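You operate a simulated robot arm through the tools that you are given. There is no shell and no other tool. Be economical: measure what you need, move in short steps, check, and stop when the job is done.

You are at the controls of a simulated robot arm. One attempt, no reset.

## Task
Brew a pot of coffee as the brew card says, then switch the maker off.
Fine: the card gives the scoops and the dial's setting; use the filter in the basket; the tin starts open; lay the scoop back and close the tin. Where these are worked on the way, their far stop is far enough and under half their travel is too little: black basket.

Only the result counts: the job must be done as asked and must still hold three seconds after the hand-in. Knocking over, shifting, dropping, spilling or breaking anything else fails it.

## Robot
A 7-joint arm with a three-finger gripper on a trunk, on a base that drives. Base frame: it is fixed to the floor where the robot stands at the start and does not move with it; the origin is under the middle of the robot, x ahead of it, y to its left, z up; the surface under the hand at the start is at about z = 0.74. Readings come in m, degrees, newtons and seconds.
With the tool pointing down near the work surface it reaches from about 0.48 to 0.94 m from the robot's upright axis, wherever it stands. Its first joint turns from -166.0 to 166.0 degrees. Places, roughly: black basket [0.8, -0.1, 1]; brown filter [1, 0.75, 1]; coffee maker [0.9, -0.1, 0.9]; red switch [0.8, -0.1, 1.1]; small dial [0.8, -0.1, 1.1]. Payload 2.69 kg.
The TCP is the grasp point between the finger pads, 0.029 m short of the fingertips. In the tool frame z runs along the fingers and y along their closing line. Largest opening 0.12 m; the body of the gripper starts 0.078 m behind the TCP.
Orientation is told as [roll, pitch, yaw] about the base's x, y, z axes, in that order, counted from this pose: with the fingers straight down and closing along the base's y, the tool's x points along the base's -x, its y along +y and its z along -z.

## Interface
- The arm moves only by the tool play_rows. Its argument "deltas" is one flat list of numbers, 7 for each row, row after row: the finger opening in mm, from 0 to 120, then the shift along the base's x, y, z in units of 500 mm (1.0 is 500 mm), then the turn, a rotation vector about the base's x, y, z in units of 45 degrees (1.0 is 45 degrees). In form: [claw, x, y, z, ax, ay, az, claw, x, y, z, ax, ay, az, ...]. A call has 1 to 20 rows; each row is the pose to reach, as a shift and turn from the pose commanded when the call began. A call with a number of a shift or a turn outside -1 to 1 is refused whole. Each row takes 0.2 s and may step no farther than 0.05 m and 8.6 degrees from the row before; otherwise, or with a gripper value out of range, the whole call is refused. A pose out of reach is approached as far as the arm can. The call stops where the force on the tool passes 60 N (or 10 N more than at its start, if that is more) or the arm is blocked; 0.2 s more then pass. Each finger halts on what it meets, pressing with about 32 N; the grip force reading is that of the motor and also rises with nothing between the fingers. The clock runs only during rows and for 0.2 s after the last one: add rows that repeat a pose to give the fingers time. The reply holds the time, the measured pose of the TCP, the force on the tool along the base axes, the opening and the grip force, in the units named above and with some noise, with the torque about the TCP (base axes, N m) and any sound that the robot's microphone picked up.
- Cameras (640 x 400 px; columns grow to the right, rows downward): "scene" is now at [0.2291, 0.1533, 1.4873]; the picture's right is [-0.42, -0.91, 0.00], its down [-0.52, 0.24, -0.82] and it looks along [0.75, -0.34, -0.57] (base axes); focal length 214 px, centre (320, 200). "wrist" rides on the gripper at [0.063, 0, -0.104] in the tool frame; the picture's right is [0.00, 1.00, 0.00], its down [-0.83, 0.00, -0.56] and it looks along [-0.56, 0.00, 0.83] (tool axes); focal length 275 px, centre (320, 200). There is no depth. A picture from a camera that has moved, and an enlarged one, comes with that camera's place and axes in the base frame and with its lens.
- camera(camera): a new picture of that camera. No time passes.
- raise_lower(by): slides the trunk up (or, below 0, down) by that many m; the arm and the scene camera ride with it, the base frame stays. It gives what a move gives, with no picture.
- base_move(legs): drives the robot by 1 to 6 legs, each [ahead, left, turn to the left] in m, m and degrees, along the robot's own axes; the way and the turn of a leg run together, so that a leg with both is an arc; at most 1.5 m and 180 degrees a leg. The arm and the cameras ride along, it lands a little off, and it stops where it bumps. It gives what a move gives.
- head_to(pan, tilt): turns the head with the scene camera to pan (to the left, within 143 degrees either way) and tilt (down, from -29 to 69), counted from straight ahead of the robot. It gives what a move gives.
- inspect(camera, box): a new picture of the part [left, top, right, bottom] of that camera's present view, enlarged. No time passes.
- hand_in(): hands the job in; it is judged then, once.

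Work in short steps. Places have to be worked out from the pictures, the camera data and where the tool is seen: move nearer, look again, correct. Check each grasp and each placing, and mend what went wrong. You have 120 turns and 90 pictures in all, those below and enlarged ones among them. Open the gripper and draw the arm clear of the work before you hand the job in, unless the task says otherwise; then end with one line.

The tools are called by a JSON object that holds its "op" and its "data". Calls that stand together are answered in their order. play_rows: Moves the arm, as the interface text tells. Its arguments: {"type":"object","properties":{"deltas":{"type":"array","items":{"type":"number"}}},"required":["deltas"]} The other tools are called the same way: raise_lower (by) slides the trunk up or down; base_move (legs) drives the base; head_to (pan, tilt) turns the head that bears the scene camera; camera (camera) takes a picture; inspect (camera, box) takes an enlarged picture of a part of a camera's view; hand_in () hands the job in.

At the start:

```text
clock: 0.0
ee_pos: [0.5012, -0.0793, 1.3488]
ee_rot: [0.0, 0.0, 0.0]
wrist_force: [0.3, 0.6, 0.4]
moment: [0.01, -0.02, 0.0]
finger_gap: 0.1202
finger_force: 0.1
trunk travel left (down, up): [-0.475, 0.111]
robot x, y, heading: [0.0003, -0.0026, 0.0]
head pan, tilt: [-24.6, 34.6]
```

scene: 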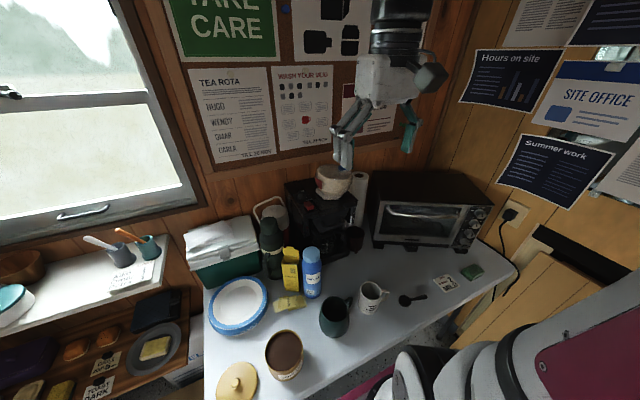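
wrist: 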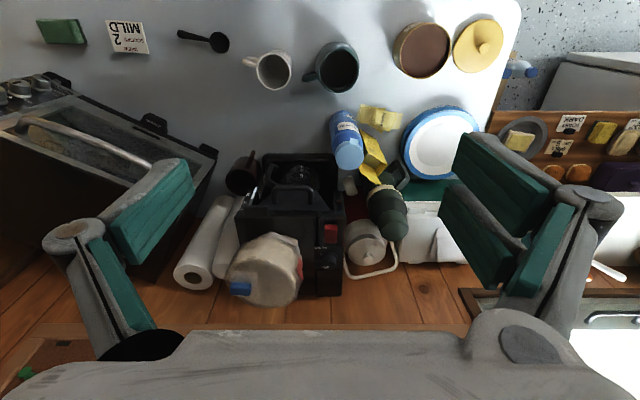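

I start by reading the brew card and getting closer views of the maker.

{"op": "inspect", "data": {"camera": "wrist", "box": [20, 0, 260, 150]}}

{"op": "inspect", "data": {"camera": "wrist", "box": [170, 130, 420, 310]}}

{"op": "inspect", "data": {"camera": "scene", "box": [180, 150, 500, 390]}}

```text
2.67 times, centred on (140, 75) of wrist
camera zoom: at [0.4395, -0.0787, 1.4517], right [0.0, 1.0, 0.0], down [0.83, 0.0, 0.56], along [0.56, 0.0, -0.83], focal length 734 px, centre (800, 533)
```

zoom: 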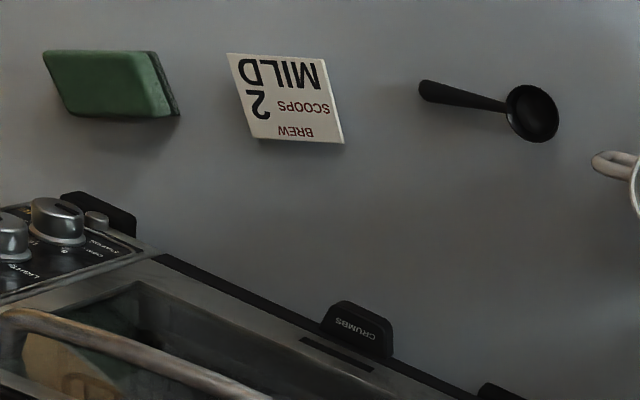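

```text
2.22 times, centred on (295, 220) of wrist
camera zoom: at [0.4395, -0.0787, 1.4517], right [0.0, 1.0, 0.0], down [0.83, 0.0, 0.56], along [0.56, 0.0, -0.83], focal length 612 px, centre (376, 156)
```

zoom: 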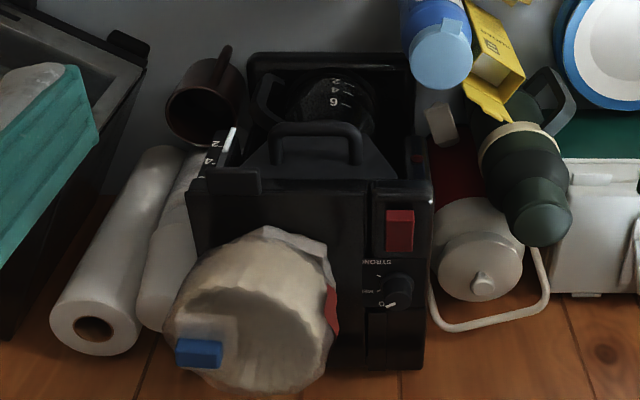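

```text
1.67 times, centred on (340, 270) of scene
camera zoom: at [0.2291, 0.1533, 1.4873], right [-0.42, -0.91, 0.0], down [-0.52, 0.24, -0.82], along [0.75, -0.34, -0.57], focal length 358 px, centre (287, 83)
```

zoom: 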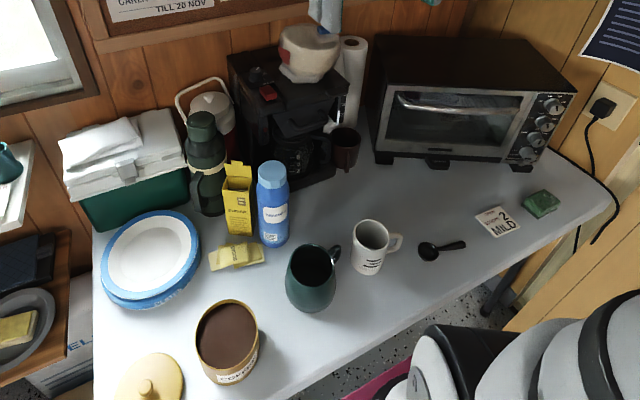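

The card says 2 scoops, MILD. Now I look left for the brown filter and closer at the maker.

{"op": "head_to", "data": {"pan": 38, "tilt": 30}}

{"op": "camera", "data": {"camera": "scene"}}

{"op": "inspect", "data": {"camera": "scene", "box": [160, 150, 480, 350]}}

```text
clock: 1.3
ee_pos: [0.5025, -0.0781, 1.3474]
ee_rot: [0.1, -0.1, -0.1]
wrist_force: [0.0, -0.1, 0.3]
moment: [0.03, 0.0, -0.03]
finger_gap: 0.1201
finger_force: 0.1
trunk travel left (down, up): [-0.475, 0.111]
robot x, y, heading: [-0.0043, -0.0004, -0.2]
head pan, tilt: [38.0, 30.0]
```

```text
84 pictures are left
camera scene: at [0.2201, 0.2456, 1.4945], right [0.62, -0.79, 0.0], down [-0.39, -0.31, -0.87], along [0.68, 0.53, -0.5], focal length 214 px, centre (320, 200)
```

scene: 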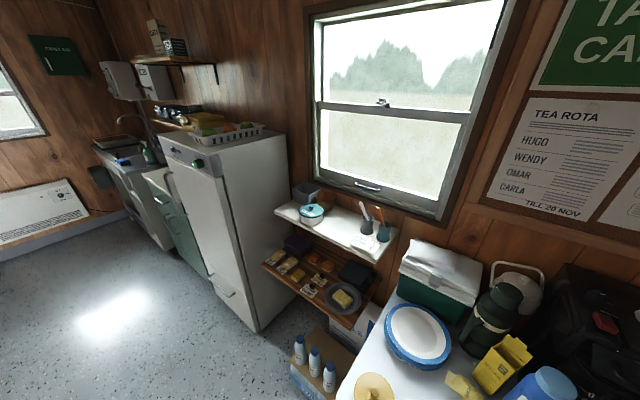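

```text
2.00 times, centred on (320, 250) of scene
camera zoom: at [0.2201, 0.2456, 1.4945], right [0.62, -0.79, 0.0], down [-0.39, -0.31, -0.87], along [0.68, 0.53, -0.5], focal length 429 px, centre (320, 100)
```

zoom: 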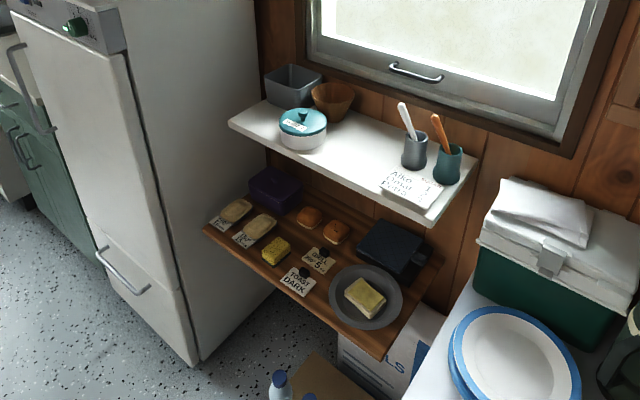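

The brown filter is the fluted brown cup on the shelf. Now closer on the maker and on the basket there.

{"op": "inspect", "data": {"camera": "scene", "box": [270, 170, 370, 230]}}

{"op": "head_to", "data": {"pan": -30, "tilt": 30}}

{"op": "inspect", "data": {"camera": "scene", "box": [270, 140, 430, 260]}}

```text
6.40 times, centred on (320, 200) of scene
camera zoom: at [0.2201, 0.2456, 1.4945], right [0.62, -0.79, 0.0], down [-0.39, -0.31, -0.87], along [0.68, 0.53, -0.5], focal length 1373 px, centre (320, 200)
```

zoom: 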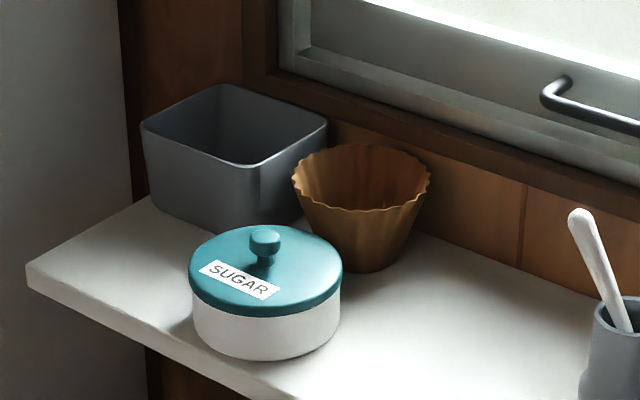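

```text
clock: 2.7
ee_pos: [0.5018, -0.0769, 1.3485]
ee_rot: [0.0, 0.0, 0.0]
wrist_force: [-0.9, -0.1, -0.5]
moment: [0.0, 0.0, -0.02]
finger_gap: 0.1199
finger_force: 0.0
trunk travel left (down, up): [-0.475, 0.111]
robot x, y, heading: [-0.0005, -0.0003, -0.2]
head pan, tilt: [-30.0, 30.0]
```

```text
3.33 times, centred on (350, 200) of scene
camera zoom: at [0.2272, 0.1448, 1.4945], right [-0.5, -0.87, 0.0], down [-0.43, 0.25, -0.87], along [0.75, -0.43, -0.5], focal length 715 px, centre (220, 200)
```

zoom: 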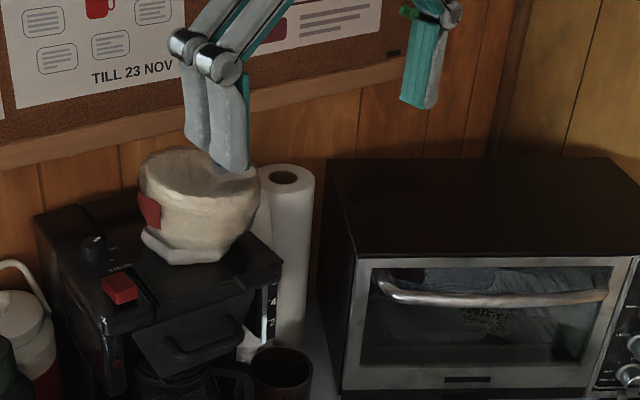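

Zooms render sharp, so I take tight zooms of the basket, and of the switch and dial.

{"op": "inspect", "data": {"camera": "wrist", "box": [240, 150, 360, 225]}}

{"op": "inspect", "data": {"camera": "wrist", "box": [305, 205, 353, 295]}}

{"op": "inspect", "data": {"camera": "scene", "box": [270, 190, 350, 250]}}

```text
5.33 times, centred on (300, 188) of wrist
camera zoom: at [0.4395, -0.0787, 1.4516], right [0.0, 1.0, 0.0], down [0.83, 0.0, 0.56], along [0.56, 0.0, -0.83], focal length 1468 px, centre (427, 267)
```

zoom: 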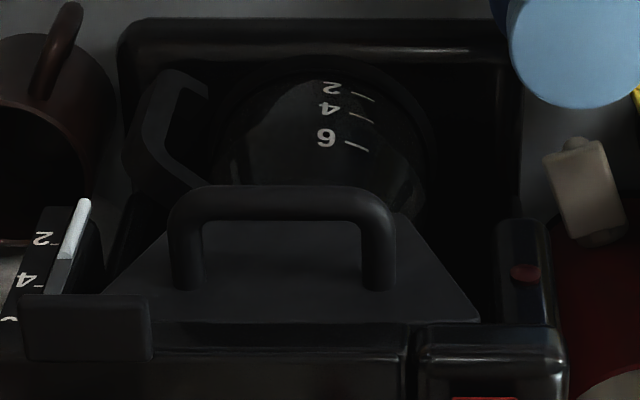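

```text
4.44 times, centred on (329, 250) of wrist
camera zoom: at [0.4395, -0.0787, 1.4516], right [0.0, 1.0, 0.0], down [0.83, 0.0, 0.56], along [0.56, 0.0, -0.83], focal length 1224 px, centre (280, -22)
```

zoom: 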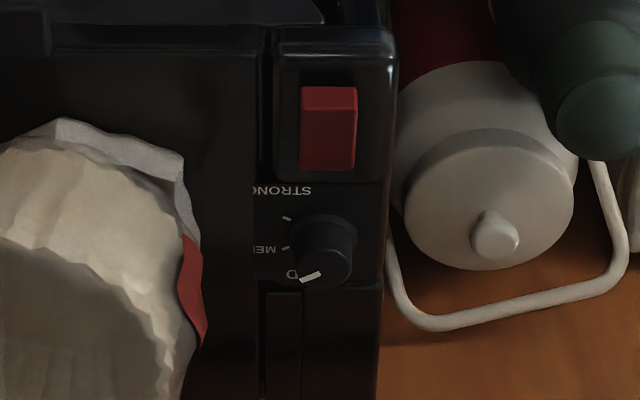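

```text
6.67 times, centred on (310, 220) of scene
camera zoom: at [0.2272, 0.1448, 1.4945], right [-0.5, -0.87, 0.0], down [-0.43, 0.25, -0.87], along [0.75, -0.43, -0.5], focal length 1430 px, centre (387, 67)
```

zoom: 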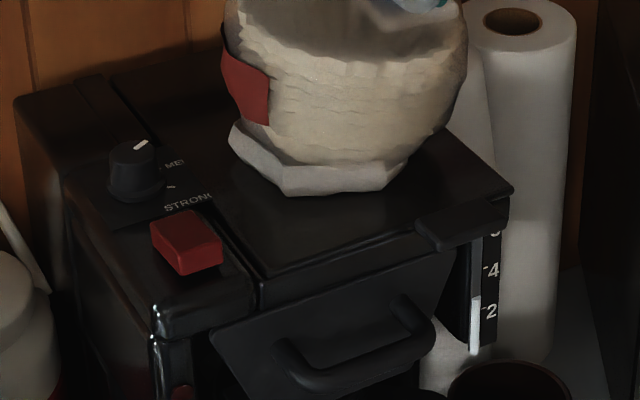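

Pointer seems at MILD already; will verify later. The basket handle bar is at about (0.743, -0.136, 0.967), with the bar along y. I turn the hand 90° about z so that the fingers close along x, moving toward a spot ahead of and above the handle.

{"op": "play_rows", "data": {"deltas": [60, 0.03, -0.02, -0.03, 0, 0, 0.14, 60, 0.06, -0.04, -0.06, 0, 0, 0.28, 60, 0.09, -0.06, -0.09, 0, 0, 0.42, 60, 0.12, -0.08, -0.12, 0, 0, 0.57, 60, 0.15, -0.1, -0.15, 0, 0, 0.71, 60, 0.18, -0.11, -0.18, 0, 0, 0.86, 60, 0.2, -0.118, -0.2, 0, 0, 1.0]}}

{"op": "play_rows", "data": {"deltas": [60, 0.03, 0, -0.03, 0, 0, 0.14, 60, 0.06, 0, -0.06, 0, 0, 0.28, 60, 0.09, 0, -0.09, 0, 0, 0.42, 60, 0.12, 0, -0.12, 0, 0, 0.57, 60, 0.15, 0, -0.15, 0, 0, 0.71, 60, 0.18, 0, -0.18, 0, 0, 0.86, 60, 0.2, 0, -0.2, 0, 0, 1.0]}}

{"op": "camera", "data": {"camera": "wrist"}}

{"op": "camera", "data": {"camera": "scene"}}

```text
clock: 4.3
ee_pos: [0.6025, -0.1368, 1.2486]
ee_rot: [0.0, 0.0, 45.1]
wrist_force: [-0.2, -0.7, 0.8]
moment: [-0.03, -0.05, 0.01]
finger_gap: 0.0602
finger_force: 0.0
trunk travel left (down, up): [-0.475, 0.111]
robot x, y, heading: [0.0019, -0.004, 0.2]
head pan, tilt: [-30.0, 30.0]
```

```text
clock: 5.9
ee_pos: [0.7031, -0.1366, 1.1484]
ee_rot: [0.1, 0.0, 90.1]
wrist_force: [0.0, 0.0, 0.0]
moment: [-0.03, 0.01, 0.0]
finger_gap: 0.0601
finger_force: 0.2
trunk travel left (down, up): [-0.475, 0.111]
robot x, y, heading: [-0.0002, 0.0032, 0.2]
head pan, tilt: [-30.0, 30.0]
```

```text
77 pictures are left
camera wrist: at [0.7029, -0.2002, 1.2517], right [-1.0, -0.01, 0.0], down [-0.01, 0.83, 0.56], along [0.0, 0.56, -0.83], focal length 275 px, centre (320, 200)
```

wrist: 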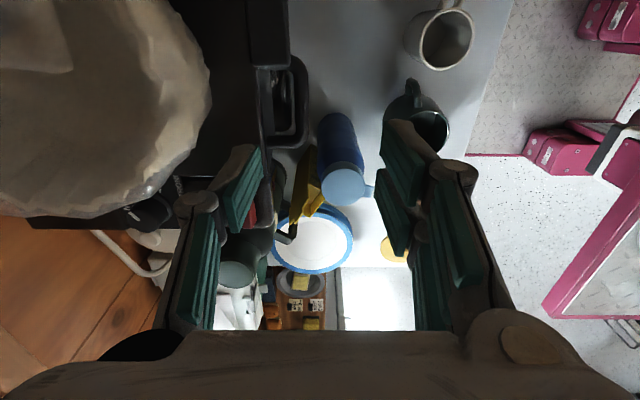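

```text
76 pictures are left
camera scene: at [0.2269, 0.1448, 1.4945], right [-0.5, -0.87, 0.0], down [-0.43, 0.25, -0.87], along [0.75, -0.43, -0.5], focal length 214 px, centre (320, 200)
```

scene: 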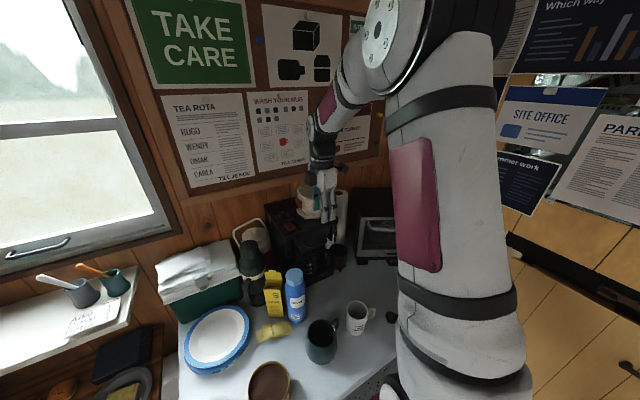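

The handle is seen just left of the finger gap. I zoom in to fix the bar's x.

{"op": "inspect", "data": {"camera": "wrist", "box": [230, 40, 350, 160]}}

{"op": "inspect", "data": {"camera": "scene", "box": [260, 160, 380, 280]}}

```text
3.33 times, centred on (290, 100) of wrist
camera zoom: at [0.7029, -0.2002, 1.2517], right [-1.0, -0.01, 0.0], down [-0.01, 0.83, 0.56], along [0.0, 0.56, -0.83], focal length 918 px, centre (420, 533)
```

zoom: 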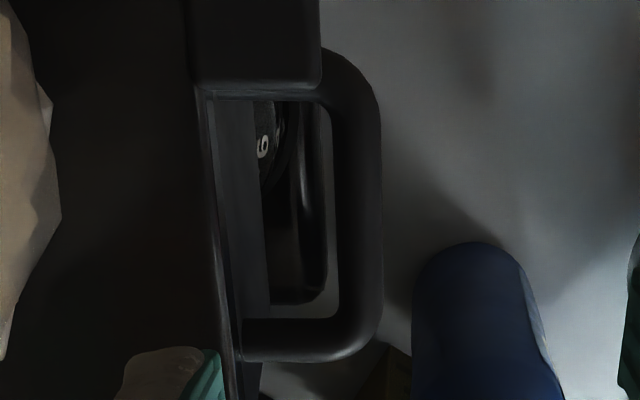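

```text
3.33 times, centred on (320, 220) of scene
camera zoom: at [0.2269, 0.1448, 1.4945], right [-0.5, -0.87, 0.0], down [-0.43, 0.25, -0.87], along [0.75, -0.43, -0.5], focal length 715 px, centre (320, 133)
```

zoom: 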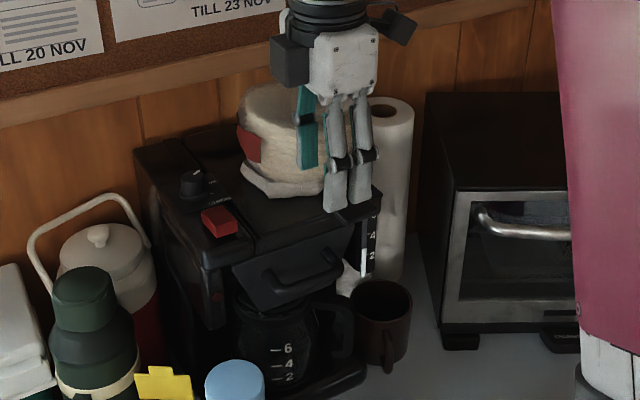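

Triangulating gives the bar at (0.719, -0.131, 0.997). I tilt the hand back 20° to keep clear of the white item, and come down to just above the bar.

{"op": "play_rows", "data": {"deltas": [30, 0.01, 0.005, 0, 0, -0.15, 0, 30, 0.02, 0.01, 0, 0, -0.3, 0, 30, 0.024, 0.012, 0, 0, -0.444, 0, 30, 0.024, 0.012, -0.09, 0, -0.444, 0, 30, 0.024, 0.012, -0.18, 0, -0.444, 0]}}

{"op": "inspect", "data": {"camera": "wrist", "box": [160, 40, 480, 240]}}

{"op": "inspect", "data": {"camera": "scene", "box": [260, 160, 380, 280]}}

```text
clock: 7.1
ee_pos: [0.7127, -0.1298, 1.0583]
ee_rot: [-20.2, 0.0, 90.0]
wrist_force: [-0.8, 0.1, -0.1]
moment: [0.01, 0.02, -0.04]
finger_gap: 0.0294
finger_force: 0.0
trunk travel left (down, up): [-0.475, 0.111]
robot x, y, heading: [0.0001, -0.0029, -0.1]
head pan, tilt: [-30.0, 30.0]
```

```text
2.00 times, centred on (320, 140) of wrist
camera zoom: at [0.6773, -0.1939, 1.1552], right [-0.94, -0.01, -0.34], down [-0.19, 0.83, 0.52], along [0.28, 0.56, -0.78], focal length 551 px, centre (320, 320)
```

zoom: 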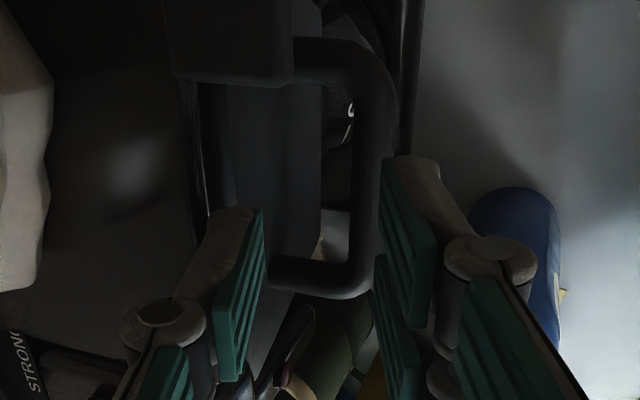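

```text
3.33 times, centred on (320, 220) of scene
camera zoom: at [0.2268, 0.145, 1.4945], right [-0.5, -0.87, 0.0], down [-0.43, 0.25, -0.87], along [0.75, -0.43, -0.5], focal length 715 px, centre (320, 133)
```

zoom: 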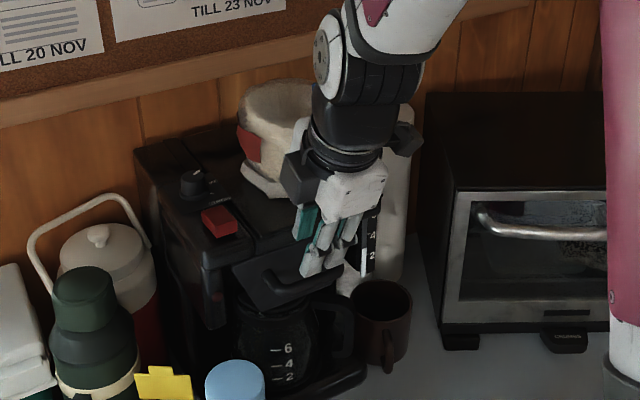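

The bar reads at x≈0.717, so I shift 3 mm back and go down 5 cm, then close.

{"op": "play_rows", "data": {"deltas": [32, -0.006, 0, -0.05, 0, 0, 0, 32, -0.006, 0, -0.1, 0, 0, 0, 0, -0.006, 0, -0.1, 0, 0, 0, 0, -0.006, 0, -0.1, 0, 0, 0]}}

{"op": "inspect", "data": {"camera": "wrist", "box": [160, 40, 480, 240]}}

```text
clock: 8.1
ee_pos: [0.7096, -0.13, 1.0091]
ee_rot: [-19.9, 0.0, 90.2]
wrist_force: [-1.0, -1.6, 0.9]
moment: [-0.68, -0.06, 0.98]
finger_gap: 0.0124
finger_force: 39.1
trunk travel left (down, up): [-0.475, 0.111]
robot x, y, heading: [0.0005, 0.001, 0.0]
head pan, tilt: [-30.0, 30.0]
```

```text
2.00 times, centred on (320, 140) of wrist
camera zoom: at [0.6751, -0.1942, 1.1053], right [-0.94, -0.01, -0.34], down [-0.2, 0.83, 0.52], along [0.28, 0.56, -0.78], focal length 551 px, centre (320, 320)
```

zoom: 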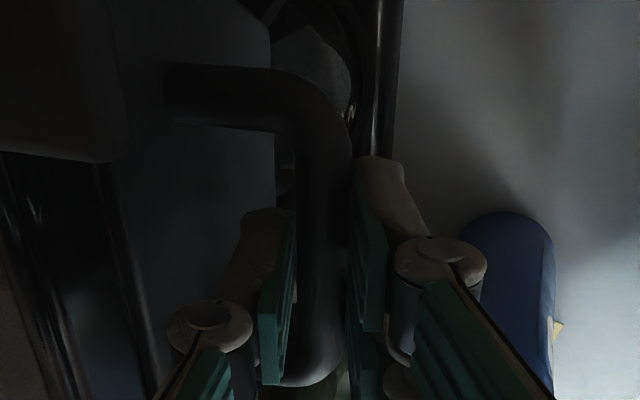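

Gripped the bar (12 mm). I pull gently 4 cm toward the robot.

{"op": "play_rows", "data": {"deltas": [0, -0.02, 0, 0, 0, 0, 0, 0, -0.04, 0, 0, 0, 0, 0, 0, -0.06, 0, 0, 0, 0, 0, 0, -0.08, 0, 0, 0, 0, 0]}}

{"op": "inspect", "data": {"camera": "scene", "box": [260, 160, 380, 280]}}

```text
clock: 9.1
ee_pos: [0.67, -0.1304, 1.0082]
ee_rot: [-19.8, 0.0, 89.9]
wrist_force: [0.1, -3.1, -8.1]
moment: [-0.36, 0.09, 1.05]
finger_gap: 0.0125
finger_force: 39.0
trunk travel left (down, up): [-0.475, 0.111]
robot x, y, heading: [-0.0027, 0.0008, -0.0]
head pan, tilt: [-30.0, 30.0]
```

```text
3.33 times, centred on (320, 220) of scene
camera zoom: at [0.2274, 0.1446, 1.4944], right [-0.5, -0.87, 0.0], down [-0.43, 0.25, -0.87], along [0.75, -0.43, -0.5], focal length 715 px, centre (320, 133)
```

zoom: 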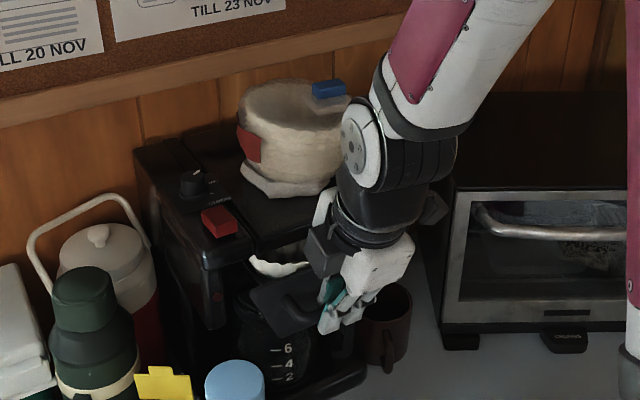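

The basket slides out and a white filter appears in it. I keep pulling to the stop.

{"op": "play_rows", "data": {"deltas": [0, -0.03, 0, 0, 0, 0, 0, 0, -0.06, 0, 0, 0, 0, 0, 0, -0.09, 0, 0, 0, 0, 0, 0, -0.12, 0, 0, 0, 0, 0, 0, -0.15, 0, 0, 0, 0, 0]}}

{"op": "inspect", "data": {"camera": "scene", "box": [260, 160, 380, 280]}}

```text
clock: 10.3
ee_pos: [0.5954, -0.1302, 1.0084]
ee_rot: [-20.0, -0.1, 90.0]
wrist_force: [-0.7, -1.5, -6.8]
moment: [-0.37, 0.09, 1.02]
finger_gap: 0.0122
finger_force: 38.8
trunk travel left (down, up): [-0.475, 0.111]
robot x, y, heading: [0.003, 0.0001, 0.0]
head pan, tilt: [-30.0, 30.0]
```

```text
3.33 times, centred on (320, 220) of scene
camera zoom: at [0.2274, 0.1447, 1.4945], right [-0.5, -0.87, 0.0], down [-0.43, 0.25, -0.87], along [0.75, -0.43, -0.5], focal length 715 px, centre (320, 133)
```

zoom: 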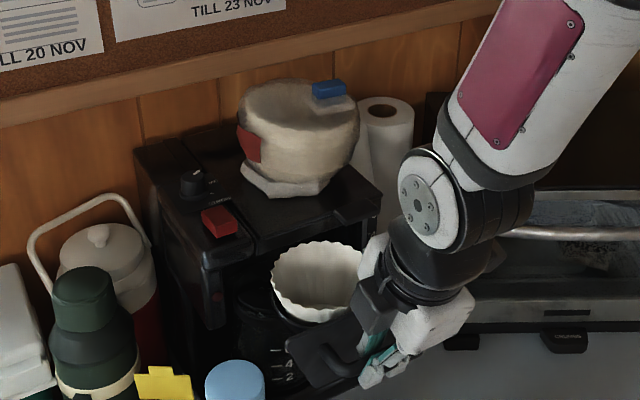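

The basket with filter is fully visible now, 11.5 cm out. I release and lift clear to look inside.

{"op": "play_rows", "data": {"deltas": [32, 0, 0, 0, 0, 0, 0, 32, 0, 0, 0, 0, 0, 0, 32, 0, 0, 0.08, 0, 0, 0, 40, 0, 0, 0.16, 0, 0, 0, 60, -0.03, 0, 0.24, 0, 0, 0]}}

{"op": "play_rows", "data": {"deltas": [60, 0, 0, 0.05, 0, 0.15, -0.1, 60, 0, 0, 0.1, 0, 0.3, -0.2, 60, 0, -0.05, 0.15, 0, 0.444, -0.3, 60, 0, -0.1, 0.2, 0, 0.444, -0.45, 60, 0, -0.15, 0.25, 0, 0.444, -0.6, 60, 0, -0.2, 0.3, 0, 0.444, -0.75, 60, 0, -0.25, 0.3, 0, 0.444, -0.9]}}

{"op": "camera", "data": {"camera": "scene"}}

{"op": "inspect", "data": {"camera": "scene", "box": [270, 170, 370, 270]}}

```text
clock: 11.5
ee_pos: [0.5841, -0.1227, 1.1285]
ee_rot: [-20.0, 0.0, 91.6]
wrist_force: [-3.1, -11.3, -0.1]
moment: [1.1, -0.31, 0.41]
finger_gap: 0.0598
finger_force: 0.1
trunk travel left (down, up): [-0.475, 0.111]
robot x, y, heading: [-0.0027, -0.0026, -0.1]
head pan, tilt: [-30.0, 30.0]
```

```text
clock: 13.1
ee_pos: [0.5805, -0.2558, 1.2769]
ee_rot: [-1.6, 6.7, 50.1]
wrist_force: [0.7, 1.2, 0.5]
moment: [-0.05, 0.04, -0.01]
finger_gap: 0.0601
finger_force: 0.0
trunk travel left (down, up): [-0.475, 0.111]
robot x, y, heading: [0.0006, -0.0005, -0.0]
head pan, tilt: [-30.0, 30.0]
```

```text
68 pictures are left
camera scene: at [0.2271, 0.1451, 1.4945], right [-0.5, -0.87, 0.0], down [-0.43, 0.25, -0.87], along [0.75, -0.43, -0.5], focal length 214 px, centre (320, 200)
```

scene: 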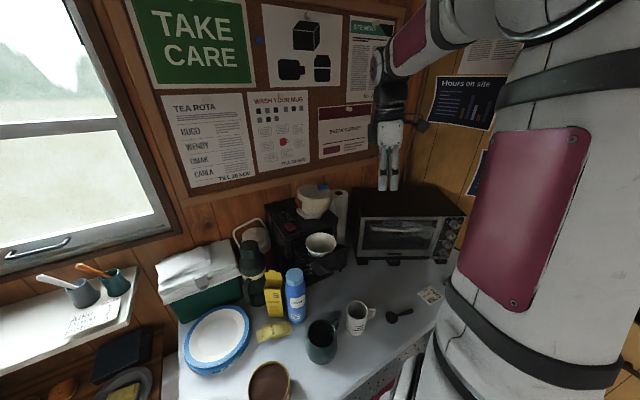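

```text
4.00 times, centred on (320, 220) of scene
camera zoom: at [0.2271, 0.1451, 1.4945], right [-0.5, -0.87, 0.0], down [-0.43, 0.25, -0.87], along [0.75, -0.43, -0.5], focal length 858 px, centre (320, 120)
```

zoom: 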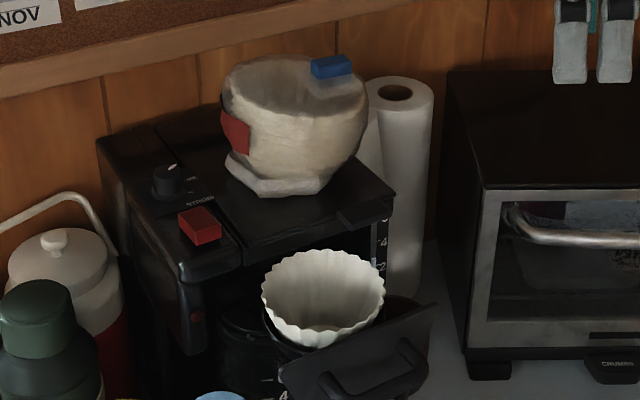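

The filter in the basket is a clean, empty one, so that is the one to use. Now I move the hand above the scoop, correcting the yaw to 90° on the way.

{"op": "play_rows", "data": {"deltas": [60, -0.025, -0.026, -0.08, 0.019, -0.002, 0.11, 60, -0.05, -0.052, -0.16, 0.038, -0.004, 0.22, 60, -0.075, -0.078, -0.24, 0.058, -0.006, 0.33, 60, -0.1, -0.104, -0.32, 0.077, -0.009, 0.44, 60, -0.125, -0.13, -0.4, 0.096, -0.011, 0.55, 60, -0.15, -0.156, -0.48, 0.115, -0.013, 0.66, 60, -0.175, -0.182, -0.56, 0.135, -0.016, 0.77, 60, -0.2, -0.208, -0.64, 0.154, -0.018, 0.887]}}

{"op": "inspect", "data": {"camera": "wrist", "box": [160, 40, 480, 240]}}

{"op": "camera", "data": {"camera": "wrist"}}

```text
clock: 14.9
ee_pos: [0.4812, -0.3605, 0.9582]
ee_rot: [-0.1, 0.2, 90.5]
wrist_force: [0.6, 0.4, 0.0]
moment: [-0.06, 0.0, 0.01]
finger_gap: 0.0601
finger_force: 0.1
trunk travel left (down, up): [-0.475, 0.111]
robot x, y, heading: [0.0029, 0.0024, -0.1]
head pan, tilt: [-30.0, 30.0]
```

```text
2.00 times, centred on (320, 140) of wrist
camera zoom: at [0.482, -0.4236, 1.0619], right [-1.0, -0.01, 0.0], down [-0.01, 0.83, 0.55], along [0.0, 0.55, -0.83], focal length 551 px, centre (320, 320)
```

zoom: 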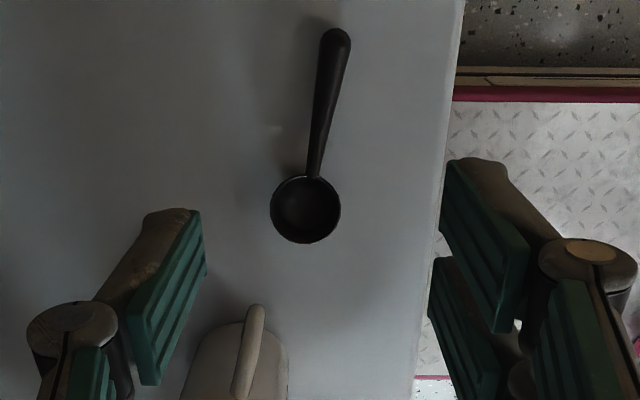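

```text
65 pictures are left
camera wrist: at [0.482, -0.4236, 1.0619], right [-1.0, -0.01, 0.0], down [-0.01, 0.83, 0.55], along [0.0, 0.55, -0.83], focal length 275 px, centre (320, 200)
```

wrist: 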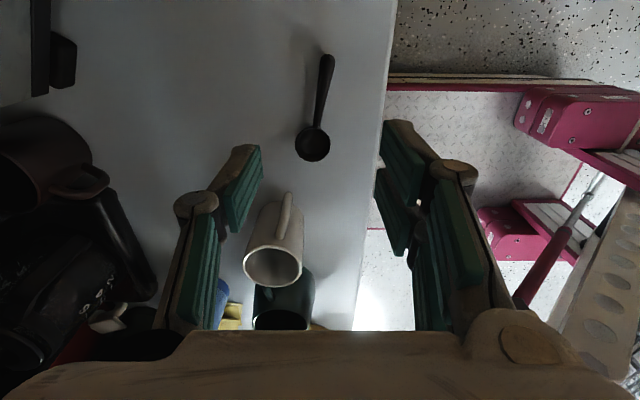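

Scoop: handle end about (0.475, -0.390), neck (0.487, -0.319), bowl centre (0.491, -0.30). I turn 10° to match the handle, and descend over the handle.

{"op": "play_rows", "data": {"deltas": [50, -0.003, -0.008, -0.09, 0, 0, -0.1, 44, -0.005, -0.008, -0.18, 0, 0, -0.22, 40, -0.005, -0.008, -0.27, 0, 0, -0.22, 40, -0.005, -0.008, -0.33, 0, 0, -0.22, 40, -0.005, -0.008, -0.362, 0, 0, -0.22]}}

{"op": "inspect", "data": {"camera": "wrist", "box": [160, 40, 480, 240]}}

```text
clock: 16.1
ee_pos: [0.4786, -0.3647, 0.777]
ee_rot: [-0.2, 0.1, 80.4]
wrist_force: [0.2, 0.3, -0.5]
moment: [-0.02, -0.01, 0.02]
finger_gap: 0.0399
finger_force: 0.1
trunk travel left (down, up): [-0.475, 0.111]
robot x, y, heading: [-0.0004, 0.0007, -0.2]
head pan, tilt: [-30.0, 30.0]
```

```text
2.00 times, centred on (320, 140) of wrist
camera zoom: at [0.4693, -0.4266, 0.8801], right [-0.99, 0.16, 0.0], down [0.14, 0.82, 0.55], along [0.09, 0.55, -0.83], focal length 551 px, centre (320, 320)
```

zoom: 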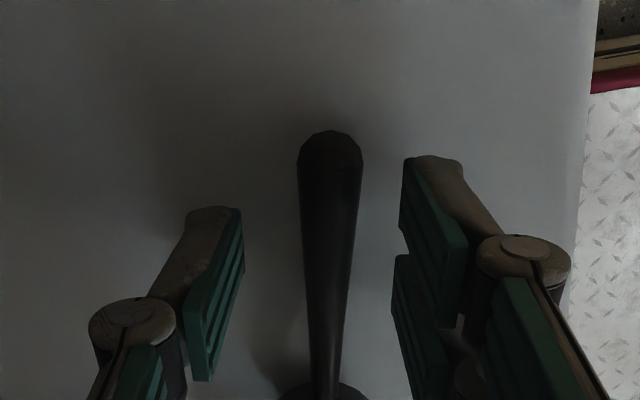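

Well centred. I lower 3 mm more and close.

{"op": "play_rows", "data": {"deltas": [40, 0, 0, -0.006, 0, 0, 0, 0, 0, 0, -0.006, 0, 0, 0, 0, 0, 0, -0.006, 0, 0, 0]}}

{"op": "play_rows", "data": {"deltas": [0, 0, 0, 0.06, 0, 0, 0, 0, 0, 0, 0.15, 0, 0, 0, 0, 0, 0, 0.24, 0, 0, 0]}}

{"op": "inspect", "data": {"camera": "wrist", "box": [160, 40, 480, 240]}}

{"op": "head_to", "data": {"pan": 10, "tilt": 60}}

{"op": "camera", "data": {"camera": "scene"}}

```text
clock: 16.9
ee_pos: [0.4802, -0.3632, 0.7739]
ee_rot: [0.0, 0.1, 80.3]
wrist_force: [-0.4, -0.4, 0.0]
moment: [0.02, 0.0, 0.01]
finger_gap: 0.0134
finger_force: 32.0
trunk travel left (down, up): [-0.475, 0.111]
robot x, y, heading: [-0.0015, -0.0002, 0.2]
head pan, tilt: [-30.0, 30.0]
```

```text
clock: 17.7
ee_pos: [0.4767, -0.3634, 0.8944]
ee_rot: [0.1, 0.1, 80.3]
wrist_force: [0.9, 0.1, -0.9]
moment: [-0.03, 0.03, 0.0]
finger_gap: 0.0136
finger_force: 31.5
trunk travel left (down, up): [-0.475, 0.111]
robot x, y, heading: [-0.0033, 0.0017, -0.2]
head pan, tilt: [-30.0, 30.0]
```

```text
2.00 times, centred on (320, 140) of wrist
camera zoom: at [0.4685, -0.426, 0.9978], right [-0.99, 0.16, 0.0], down [0.14, 0.82, 0.56], along [0.09, 0.55, -0.83], focal length 551 px, centre (320, 320)
```

zoom: 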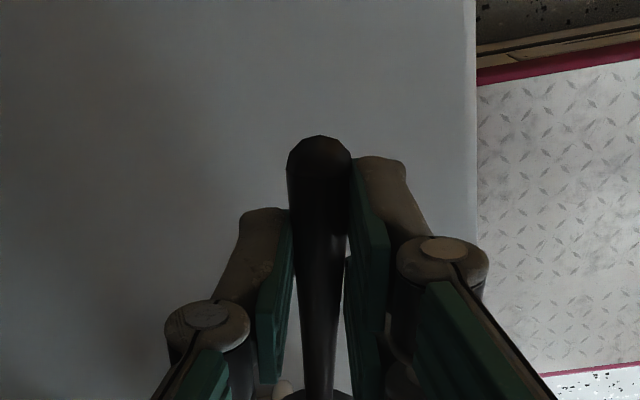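

```text
clock: 18.8
ee_pos: [0.4792, -0.3631, 0.894]
ee_rot: [0.0, 0.1, 80.3]
wrist_force: [0.4, -0.1, 0.0]
moment: [0.02, 0.0, -0.01]
finger_gap: 0.0131
finger_force: 31.8
trunk travel left (down, up): [-0.475, 0.111]
robot x, y, heading: [-0.0003, 0.0008, -0.1]
head pan, tilt: [10.0, 60.0]
```

```text
62 pictures are left
camera scene: at [0.2145, 0.2015, 1.4524], right [0.17, -0.98, 0.0], down [-0.85, -0.15, -0.5], along [0.49, 0.09, -0.87], focal length 214 px, centre (320, 200)
```

scene: 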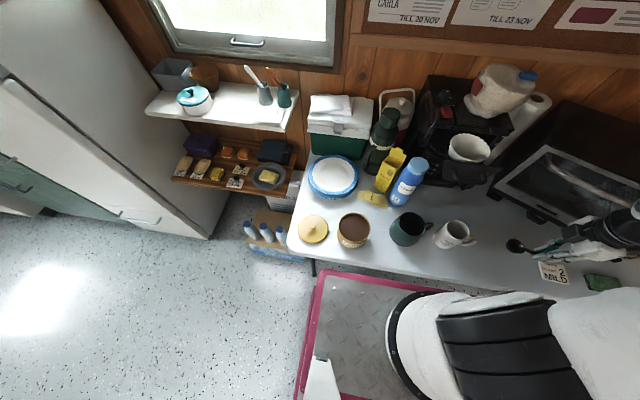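

Scoop is held. I zoom on the tin to fix its place and depth.

{"op": "inspect", "data": {"camera": "scene", "box": [280, 190, 480, 270]}}

{"op": "inspect", "data": {"camera": "scene", "box": [490, 215, 560, 265]}}

```text
3.20 times, centred on (380, 230) of scene
camera zoom: at [0.2145, 0.2015, 1.4524], right [0.17, -0.98, 0.0], down [-0.85, -0.15, -0.5], along [0.49, 0.09, -0.87], focal length 686 px, centre (128, 104)
```

zoom: 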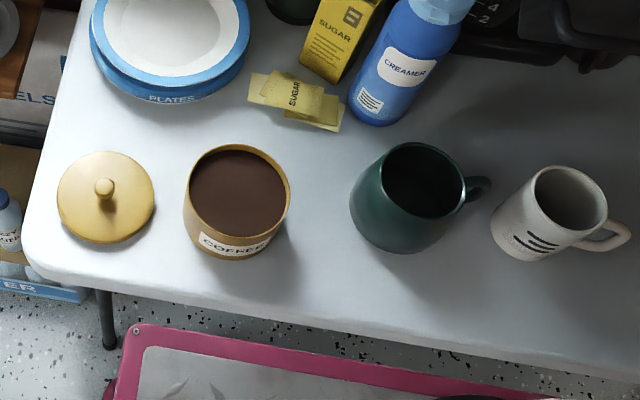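

```text
8.00 times, centred on (525, 240) of scene
camera zoom: at [0.2145, 0.2015, 1.4524], right [0.17, -0.98, 0.0], down [-0.85, -0.15, -0.5], along [0.49, 0.09, -0.87], focal length 1716 px, centre (-1320, -120)
```

zoom: 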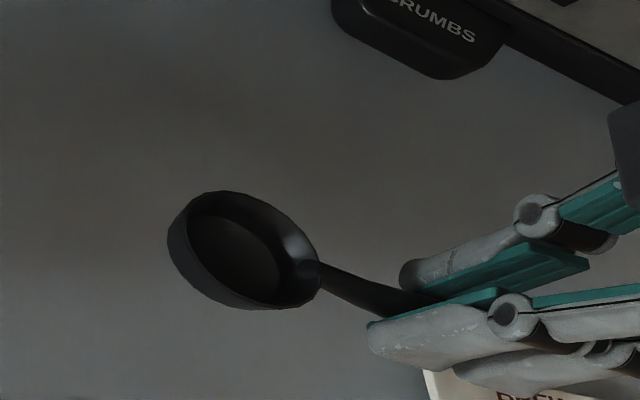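

Tin rim centre is about (0.501, 0.138, 0.803), inner radius ≈0.048, with the coffee about 1 cm below the rim. I carry the scoop over there, high and level.

{"op": "play_rows", "data": {"deltas": [0, 0, 0.05, 0.07, 0, 0, 0, 0, 0.005, 0.14, 0.11, 0, 0, 0, 0, 0.01, 0.235, 0.11, 0, 0, 0, 0, 0.015, 0.33, 0.11, 0, 0, 0, 0, 0.02, 0.425, 0.11, 0, 0, 0, 0, 0.025, 0.52, 0.11, 0, 0, 0, 0, 0.03, 0.615, 0.11, 0, 0, 0, 0, 0.03, 0.71, 0.11, 0, 0, 0, 0, 0.03, 0.8, 0.11, 0, 0, 0, 0, 0.03, 0.86, 0.11, 0, 0, 0]}}

{"op": "play_rows", "data": {"deltas": [0, 0, 0.01, 0, -0.16, 0.027, 0, 0, 0, 0.02, 0, -0.33, 0.056, 0, 0, 0, 0.03, 0, -0.5, 0.085, 0, 0, 0, 0.04, -0.01, -0.67, 0.114, 0, 0, 0, 0.05, -0.02, -0.84, 0.143, 0, 0, 0, 0.06, -0.03, -0.986, 0.168, 0]}}

{"op": "inspect", "data": {"camera": "scene", "box": [290, 160, 450, 260]}}

{"op": "camera", "data": {"camera": "wrist"}}

```text
clock: 21.0
ee_pos: [0.4984, 0.0681, 0.9489]
ee_rot: [0.2, 0.1, 80.1]
wrist_force: [-0.5, 0.2, -0.8]
moment: [0.04, 0.03, 0.01]
finger_gap: 0.0132
finger_force: 32.4
out of reach, approached as far as the arm can: row 7, 8, 9, 10
trunk travel left (down, up): [-0.475, 0.111]
robot x, y, heading: [-0.0, 0.0003, -0.0]
head pan, tilt: [10.0, 60.0]
```

```text
clock: 22.4
ee_pos: [0.4983, 0.0965, 0.9339]
ee_rot: [-0.1, 45.3, 80.2]
wrist_force: [-0.5, -0.2, 0.5]
moment: [0.05, -0.01, -0.03]
finger_gap: 0.0134
finger_force: 31.8
trunk travel left (down, up): [-0.475, 0.111]
robot x, y, heading: [-0.0022, -0.0011, -0.1]
head pan, tilt: [10.0, 60.0]
```

```text
4.00 times, centred on (370, 210) of scene
camera zoom: at [0.2143, 0.2013, 1.4525], right [0.17, -0.98, 0.0], down [-0.85, -0.15, -0.5], along [0.49, 0.09, -0.87], focal length 858 px, centre (120, 160)
```

zoom: 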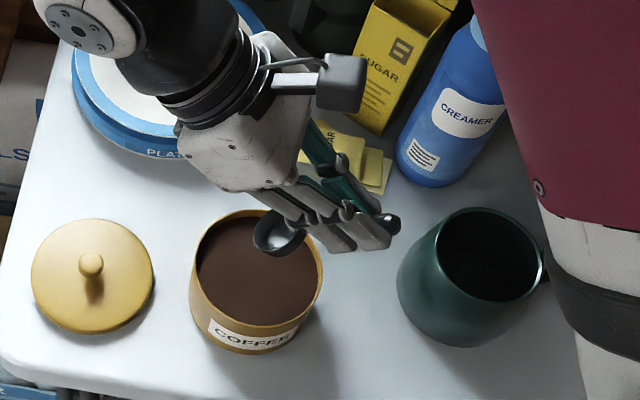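

```text
58 pictures are left
camera wrist: at [0.5039, 0.1255, 1.0519], right [-0.99, 0.17, 0.0], down [0.16, 0.97, -0.2], along [-0.04, -0.19, -0.98], focal length 275 px, centre (320, 200)
```

wrist: 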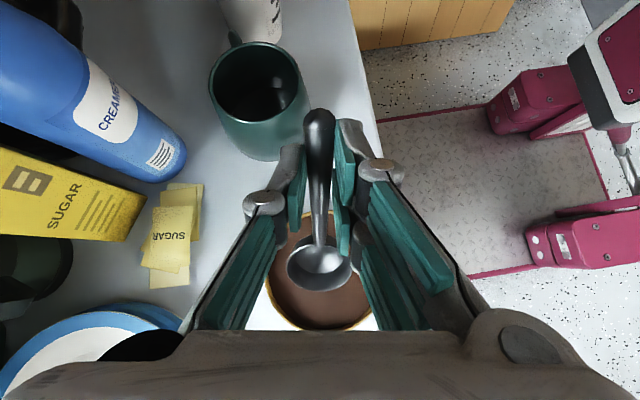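

The wrist camera looks straight down: the bowl is about 1 cm short of the tin centre in y, a good start for a sweep. I dip to TCP z≈0.832.

{"op": "play_rows", "data": {"deltas": [0, 0, 0, -0.08, 0, 0, 0, 0, 0, 0, -0.14, 0, 0, 0, 0, 0, 0, -0.18, 0, 0, 0, 0, 0, 0, -0.204, 0, 0, 0]}}

{"op": "inspect", "data": {"camera": "wrist", "box": [220, 100, 420, 340]}}

{"op": "inspect", "data": {"camera": "scene", "box": [310, 180, 410, 260]}}

```text
clock: 23.3
ee_pos: [0.4974, 0.0976, 0.8454]
ee_rot: [-0.3, 45.8, 80.2]
wrist_force: [-5.2, 6.6, 25.2]
moment: [0.52, 0.3, -0.05]
finger_gap: 0.0134
finger_force: 32.2
trunk travel left (down, up): [-0.475, 0.111]
robot x, y, heading: [0.0014, 0.0026, -0.2]
head pan, tilt: [10.0, 60.0]
stopped in row 4: the force on the tool passed its limit at 81 N (the readings are from after the stop); the commanded pose is now the measured one
```

```text
1.67 times, centred on (320, 220) of wrist
camera zoom: at [0.5024, 0.126, 0.963], right [-0.99, 0.16, 0.0], down [0.16, 0.97, -0.21], along [-0.03, -0.2, -0.98], focal length 459 px, centre (320, 167)
```

zoom: 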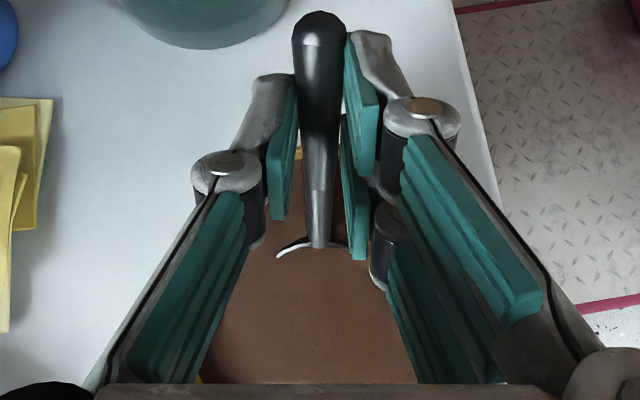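

```text
5.00 times, centred on (360, 220) of scene
camera zoom: at [0.2134, 0.2018, 1.4527], right [0.17, -0.98, 0.0], down [-0.85, -0.15, -0.5], along [0.49, 0.09, -0.87], focal length 1072 px, centre (120, 100)
```

zoom: 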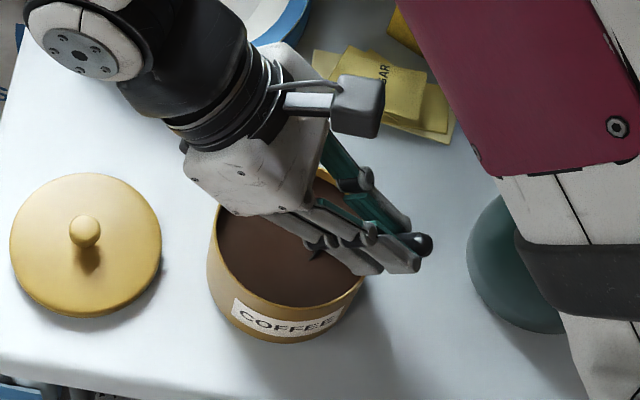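

The bowl is buried in the coffee; a contact stopped the descent. I now level and lift the scoop out together.

{"op": "play_rows", "data": {"deltas": [0, 0, 0, 0.01, 0.17, -0.029, 0, 0, 0, 0, 0.02, 0.35, -0.06, 0, 0, 0, 0, 0.036, 0.52, -0.089, 0, 0, 0, 0, 0.07, 0.69, -0.118, 0, 0, 0, 0, 0.12, 0.86, -0.147, 0, 0, 0, 0, 0.18, 0.986, -0.168, 0, 0, 0, 0, 0.24, 0.986, -0.168, 0]}}

{"op": "inspect", "data": {"camera": "scene", "box": [310, 160, 410, 260]}}

{"op": "inspect", "data": {"camera": "wrist", "box": [220, 100, 420, 340]}}

```text
clock: 24.9
ee_pos: [0.4978, 0.096, 0.965]
ee_rot: [-0.1, 0.6, 80.3]
wrist_force: [0.4, -0.1, -0.9]
moment: [-0.04, 0.06, 0.03]
finger_gap: 0.013
finger_force: 31.9
trunk travel left (down, up): [-0.475, 0.111]
robot x, y, heading: [-0.004, -0.0021, 0.1]
head pan, tilt: [10.0, 60.0]
```

```text
4.00 times, centred on (360, 210) of scene
camera zoom: at [0.2147, 0.202, 1.4523], right [0.17, -0.98, 0.0], down [-0.85, -0.15, -0.5], along [0.49, 0.09, -0.87], focal length 858 px, centre (160, 160)
```

zoom: 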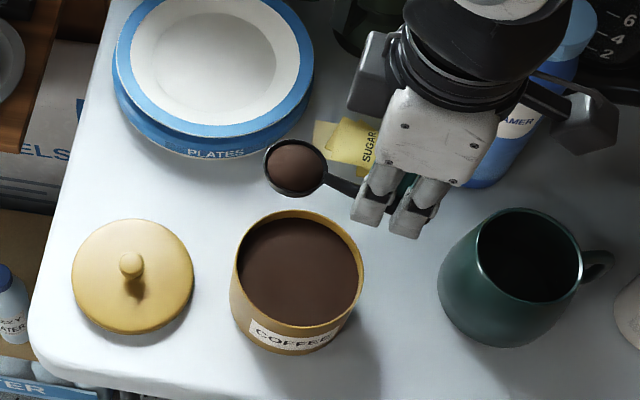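

```text
1.67 times, centred on (320, 220) of wrist
camera zoom: at [0.4876, 0.0351, 1.0696], right [-0.99, 0.17, 0.0], down [0.14, 0.83, 0.55], along [0.09, 0.54, -0.84], focal length 459 px, centre (320, 167)
```

zoom: 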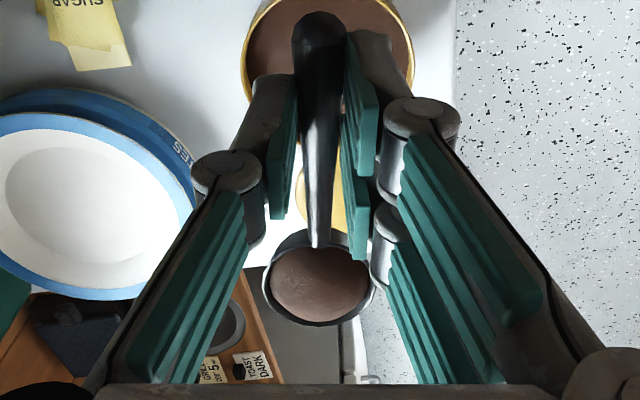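

A full scoop is in the bowl, and the tin has not moved. I lift and carry it level to above the filter.

{"op": "play_rows", "data": {"deltas": [0, 0, 0, 0.08, 0, 0, 0, 0, 0, 0, 0.16, 0, 0, 0, 0, 0, 0, 0.24, 0, 0, 0, 0, 0.02, -0.03, 0.31, 0, 0, 0, 0, 0.065, -0.095, 0.32, 0, 0, 0, 0, 0.11, -0.16, 0.32, 0, 0, 0, 0, 0.155, -0.225, 0.32, 0, 0, 0, 0, 0.2, -0.29, 0.32, 0, 0, 0, 0, 0.245, -0.355, 0.32, 0, 0, 0, 0, 0.29, -0.42, 0.32, 0, 0, 0, 0, 0.33, -0.485, 0.32, 0, 0, 0, 0, 0.36, -0.53, 0.32, 0, 0, 0, 0, 0.376, -0.557, 0.32, 0, 0, 0]}}

{"op": "camera", "data": {"camera": "wrist"}}

{"op": "head_to", "data": {"pan": -30, "tilt": 35}}

{"op": "inspect", "data": {"camera": "scene", "box": [230, 120, 390, 240]}}

```text
clock: 27.7
ee_pos: [0.6863, -0.183, 1.1241]
ee_rot: [0.0, 0.5, 80.2]
wrist_force: [0.2, 0.3, -0.2]
moment: [-0.03, 0.0, -0.02]
finger_gap: 0.0134
finger_force: 32.0
trunk travel left (down, up): [-0.475, 0.111]
robot x, y, heading: [-0.0035, -0.006, 0.1]
head pan, tilt: [10.0, 60.0]
```

```text
53 pictures are left
camera wrist: at [0.6764, -0.2444, 1.2284], right [-0.99, 0.17, 0.0], down [0.14, 0.83, 0.55], along [0.09, 0.54, -0.84], focal length 275 px, centre (320, 200)
```

wrist: 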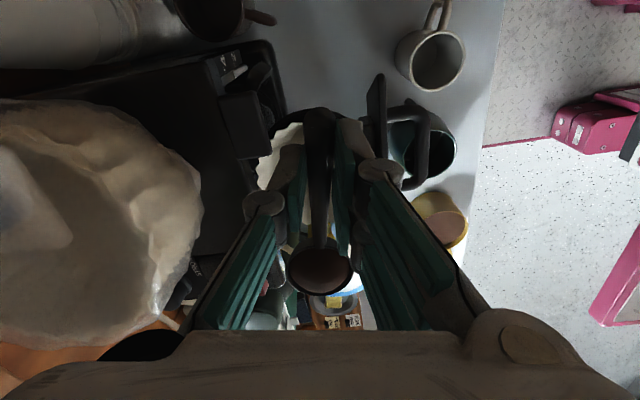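

```text
clock: 28.8
ee_pos: [0.6858, -0.182, 1.1232]
ee_rot: [-0.1, 0.7, 80.2]
wrist_force: [-0.2, -0.2, -0.1]
moment: [0.01, -0.02, 0.0]
finger_gap: 0.0132
finger_force: 32.0
trunk travel left (down, up): [-0.475, 0.111]
robot x, y, heading: [-0.0021, 0.0008, -0.0]
head pan, tilt: [-30.0, 35.0]
```

```text
3.33 times, centred on (310, 180) of scene
camera zoom: at [0.2252, 0.1461, 1.4866], right [-0.5, -0.87, 0.0], down [-0.5, 0.29, -0.82], along [0.71, -0.41, -0.57], focal length 715 px, centre (353, 267)
```

zoom: 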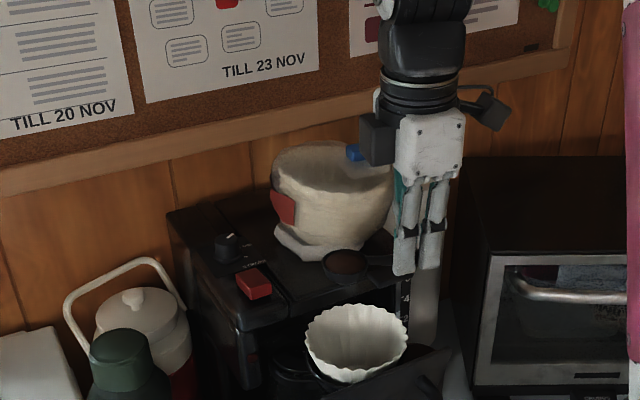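

Filter centre works out to about (0.698, -0.131, 1.016). I nudge the bowl over it, lower slightly and roll it toward the robot.

{"op": "play_rows", "data": {"deltas": [0, 0.02, -0.024, -0.02, 0, 0, 0, 0, 0.02, -0.024, -0.05, 0, 0, 0, 0, 0.02, -0.024, -0.05, -0.03, -0.17, 0, 0, 0.02, -0.024, -0.05, -0.06, -0.34, 0, 0, 0.02, -0.024, -0.05, -0.087, -0.51, 0, 0, 0.02, -0.024, -0.05, -0.116, -0.68, 0, 0, 0.02, -0.024, -0.05, -0.145, -0.85, 0, 0, 0.02, -0.024, -0.05, -0.168, -0.986, 0]}}

{"op": "inspect", "data": {"camera": "scene", "box": [230, 120, 390, 240]}}

```text
clock: 30.6
ee_pos: [0.696, -0.1952, 1.0993]
ee_rot: [-45.4, 0.3, 79.8]
wrist_force: [-0.7, 0.5, 0.2]
moment: [-0.02, 0.0, -0.01]
finger_gap: 0.0134
finger_force: 32.0
trunk travel left (down, up): [-0.475, 0.111]
robot x, y, heading: [-0.0003, 0.0039, 0.1]
head pan, tilt: [-30.0, 35.0]
```

```text
3.33 times, centred on (310, 180) of scene
camera zoom: at [0.2252, 0.1462, 1.4867], right [-0.5, -0.87, 0.0], down [-0.5, 0.29, -0.82], along [0.71, -0.41, -0.57], focal length 715 px, centre (353, 267)
```

zoom: 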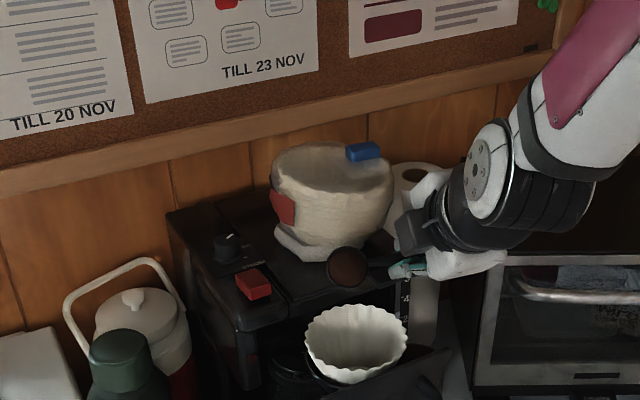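

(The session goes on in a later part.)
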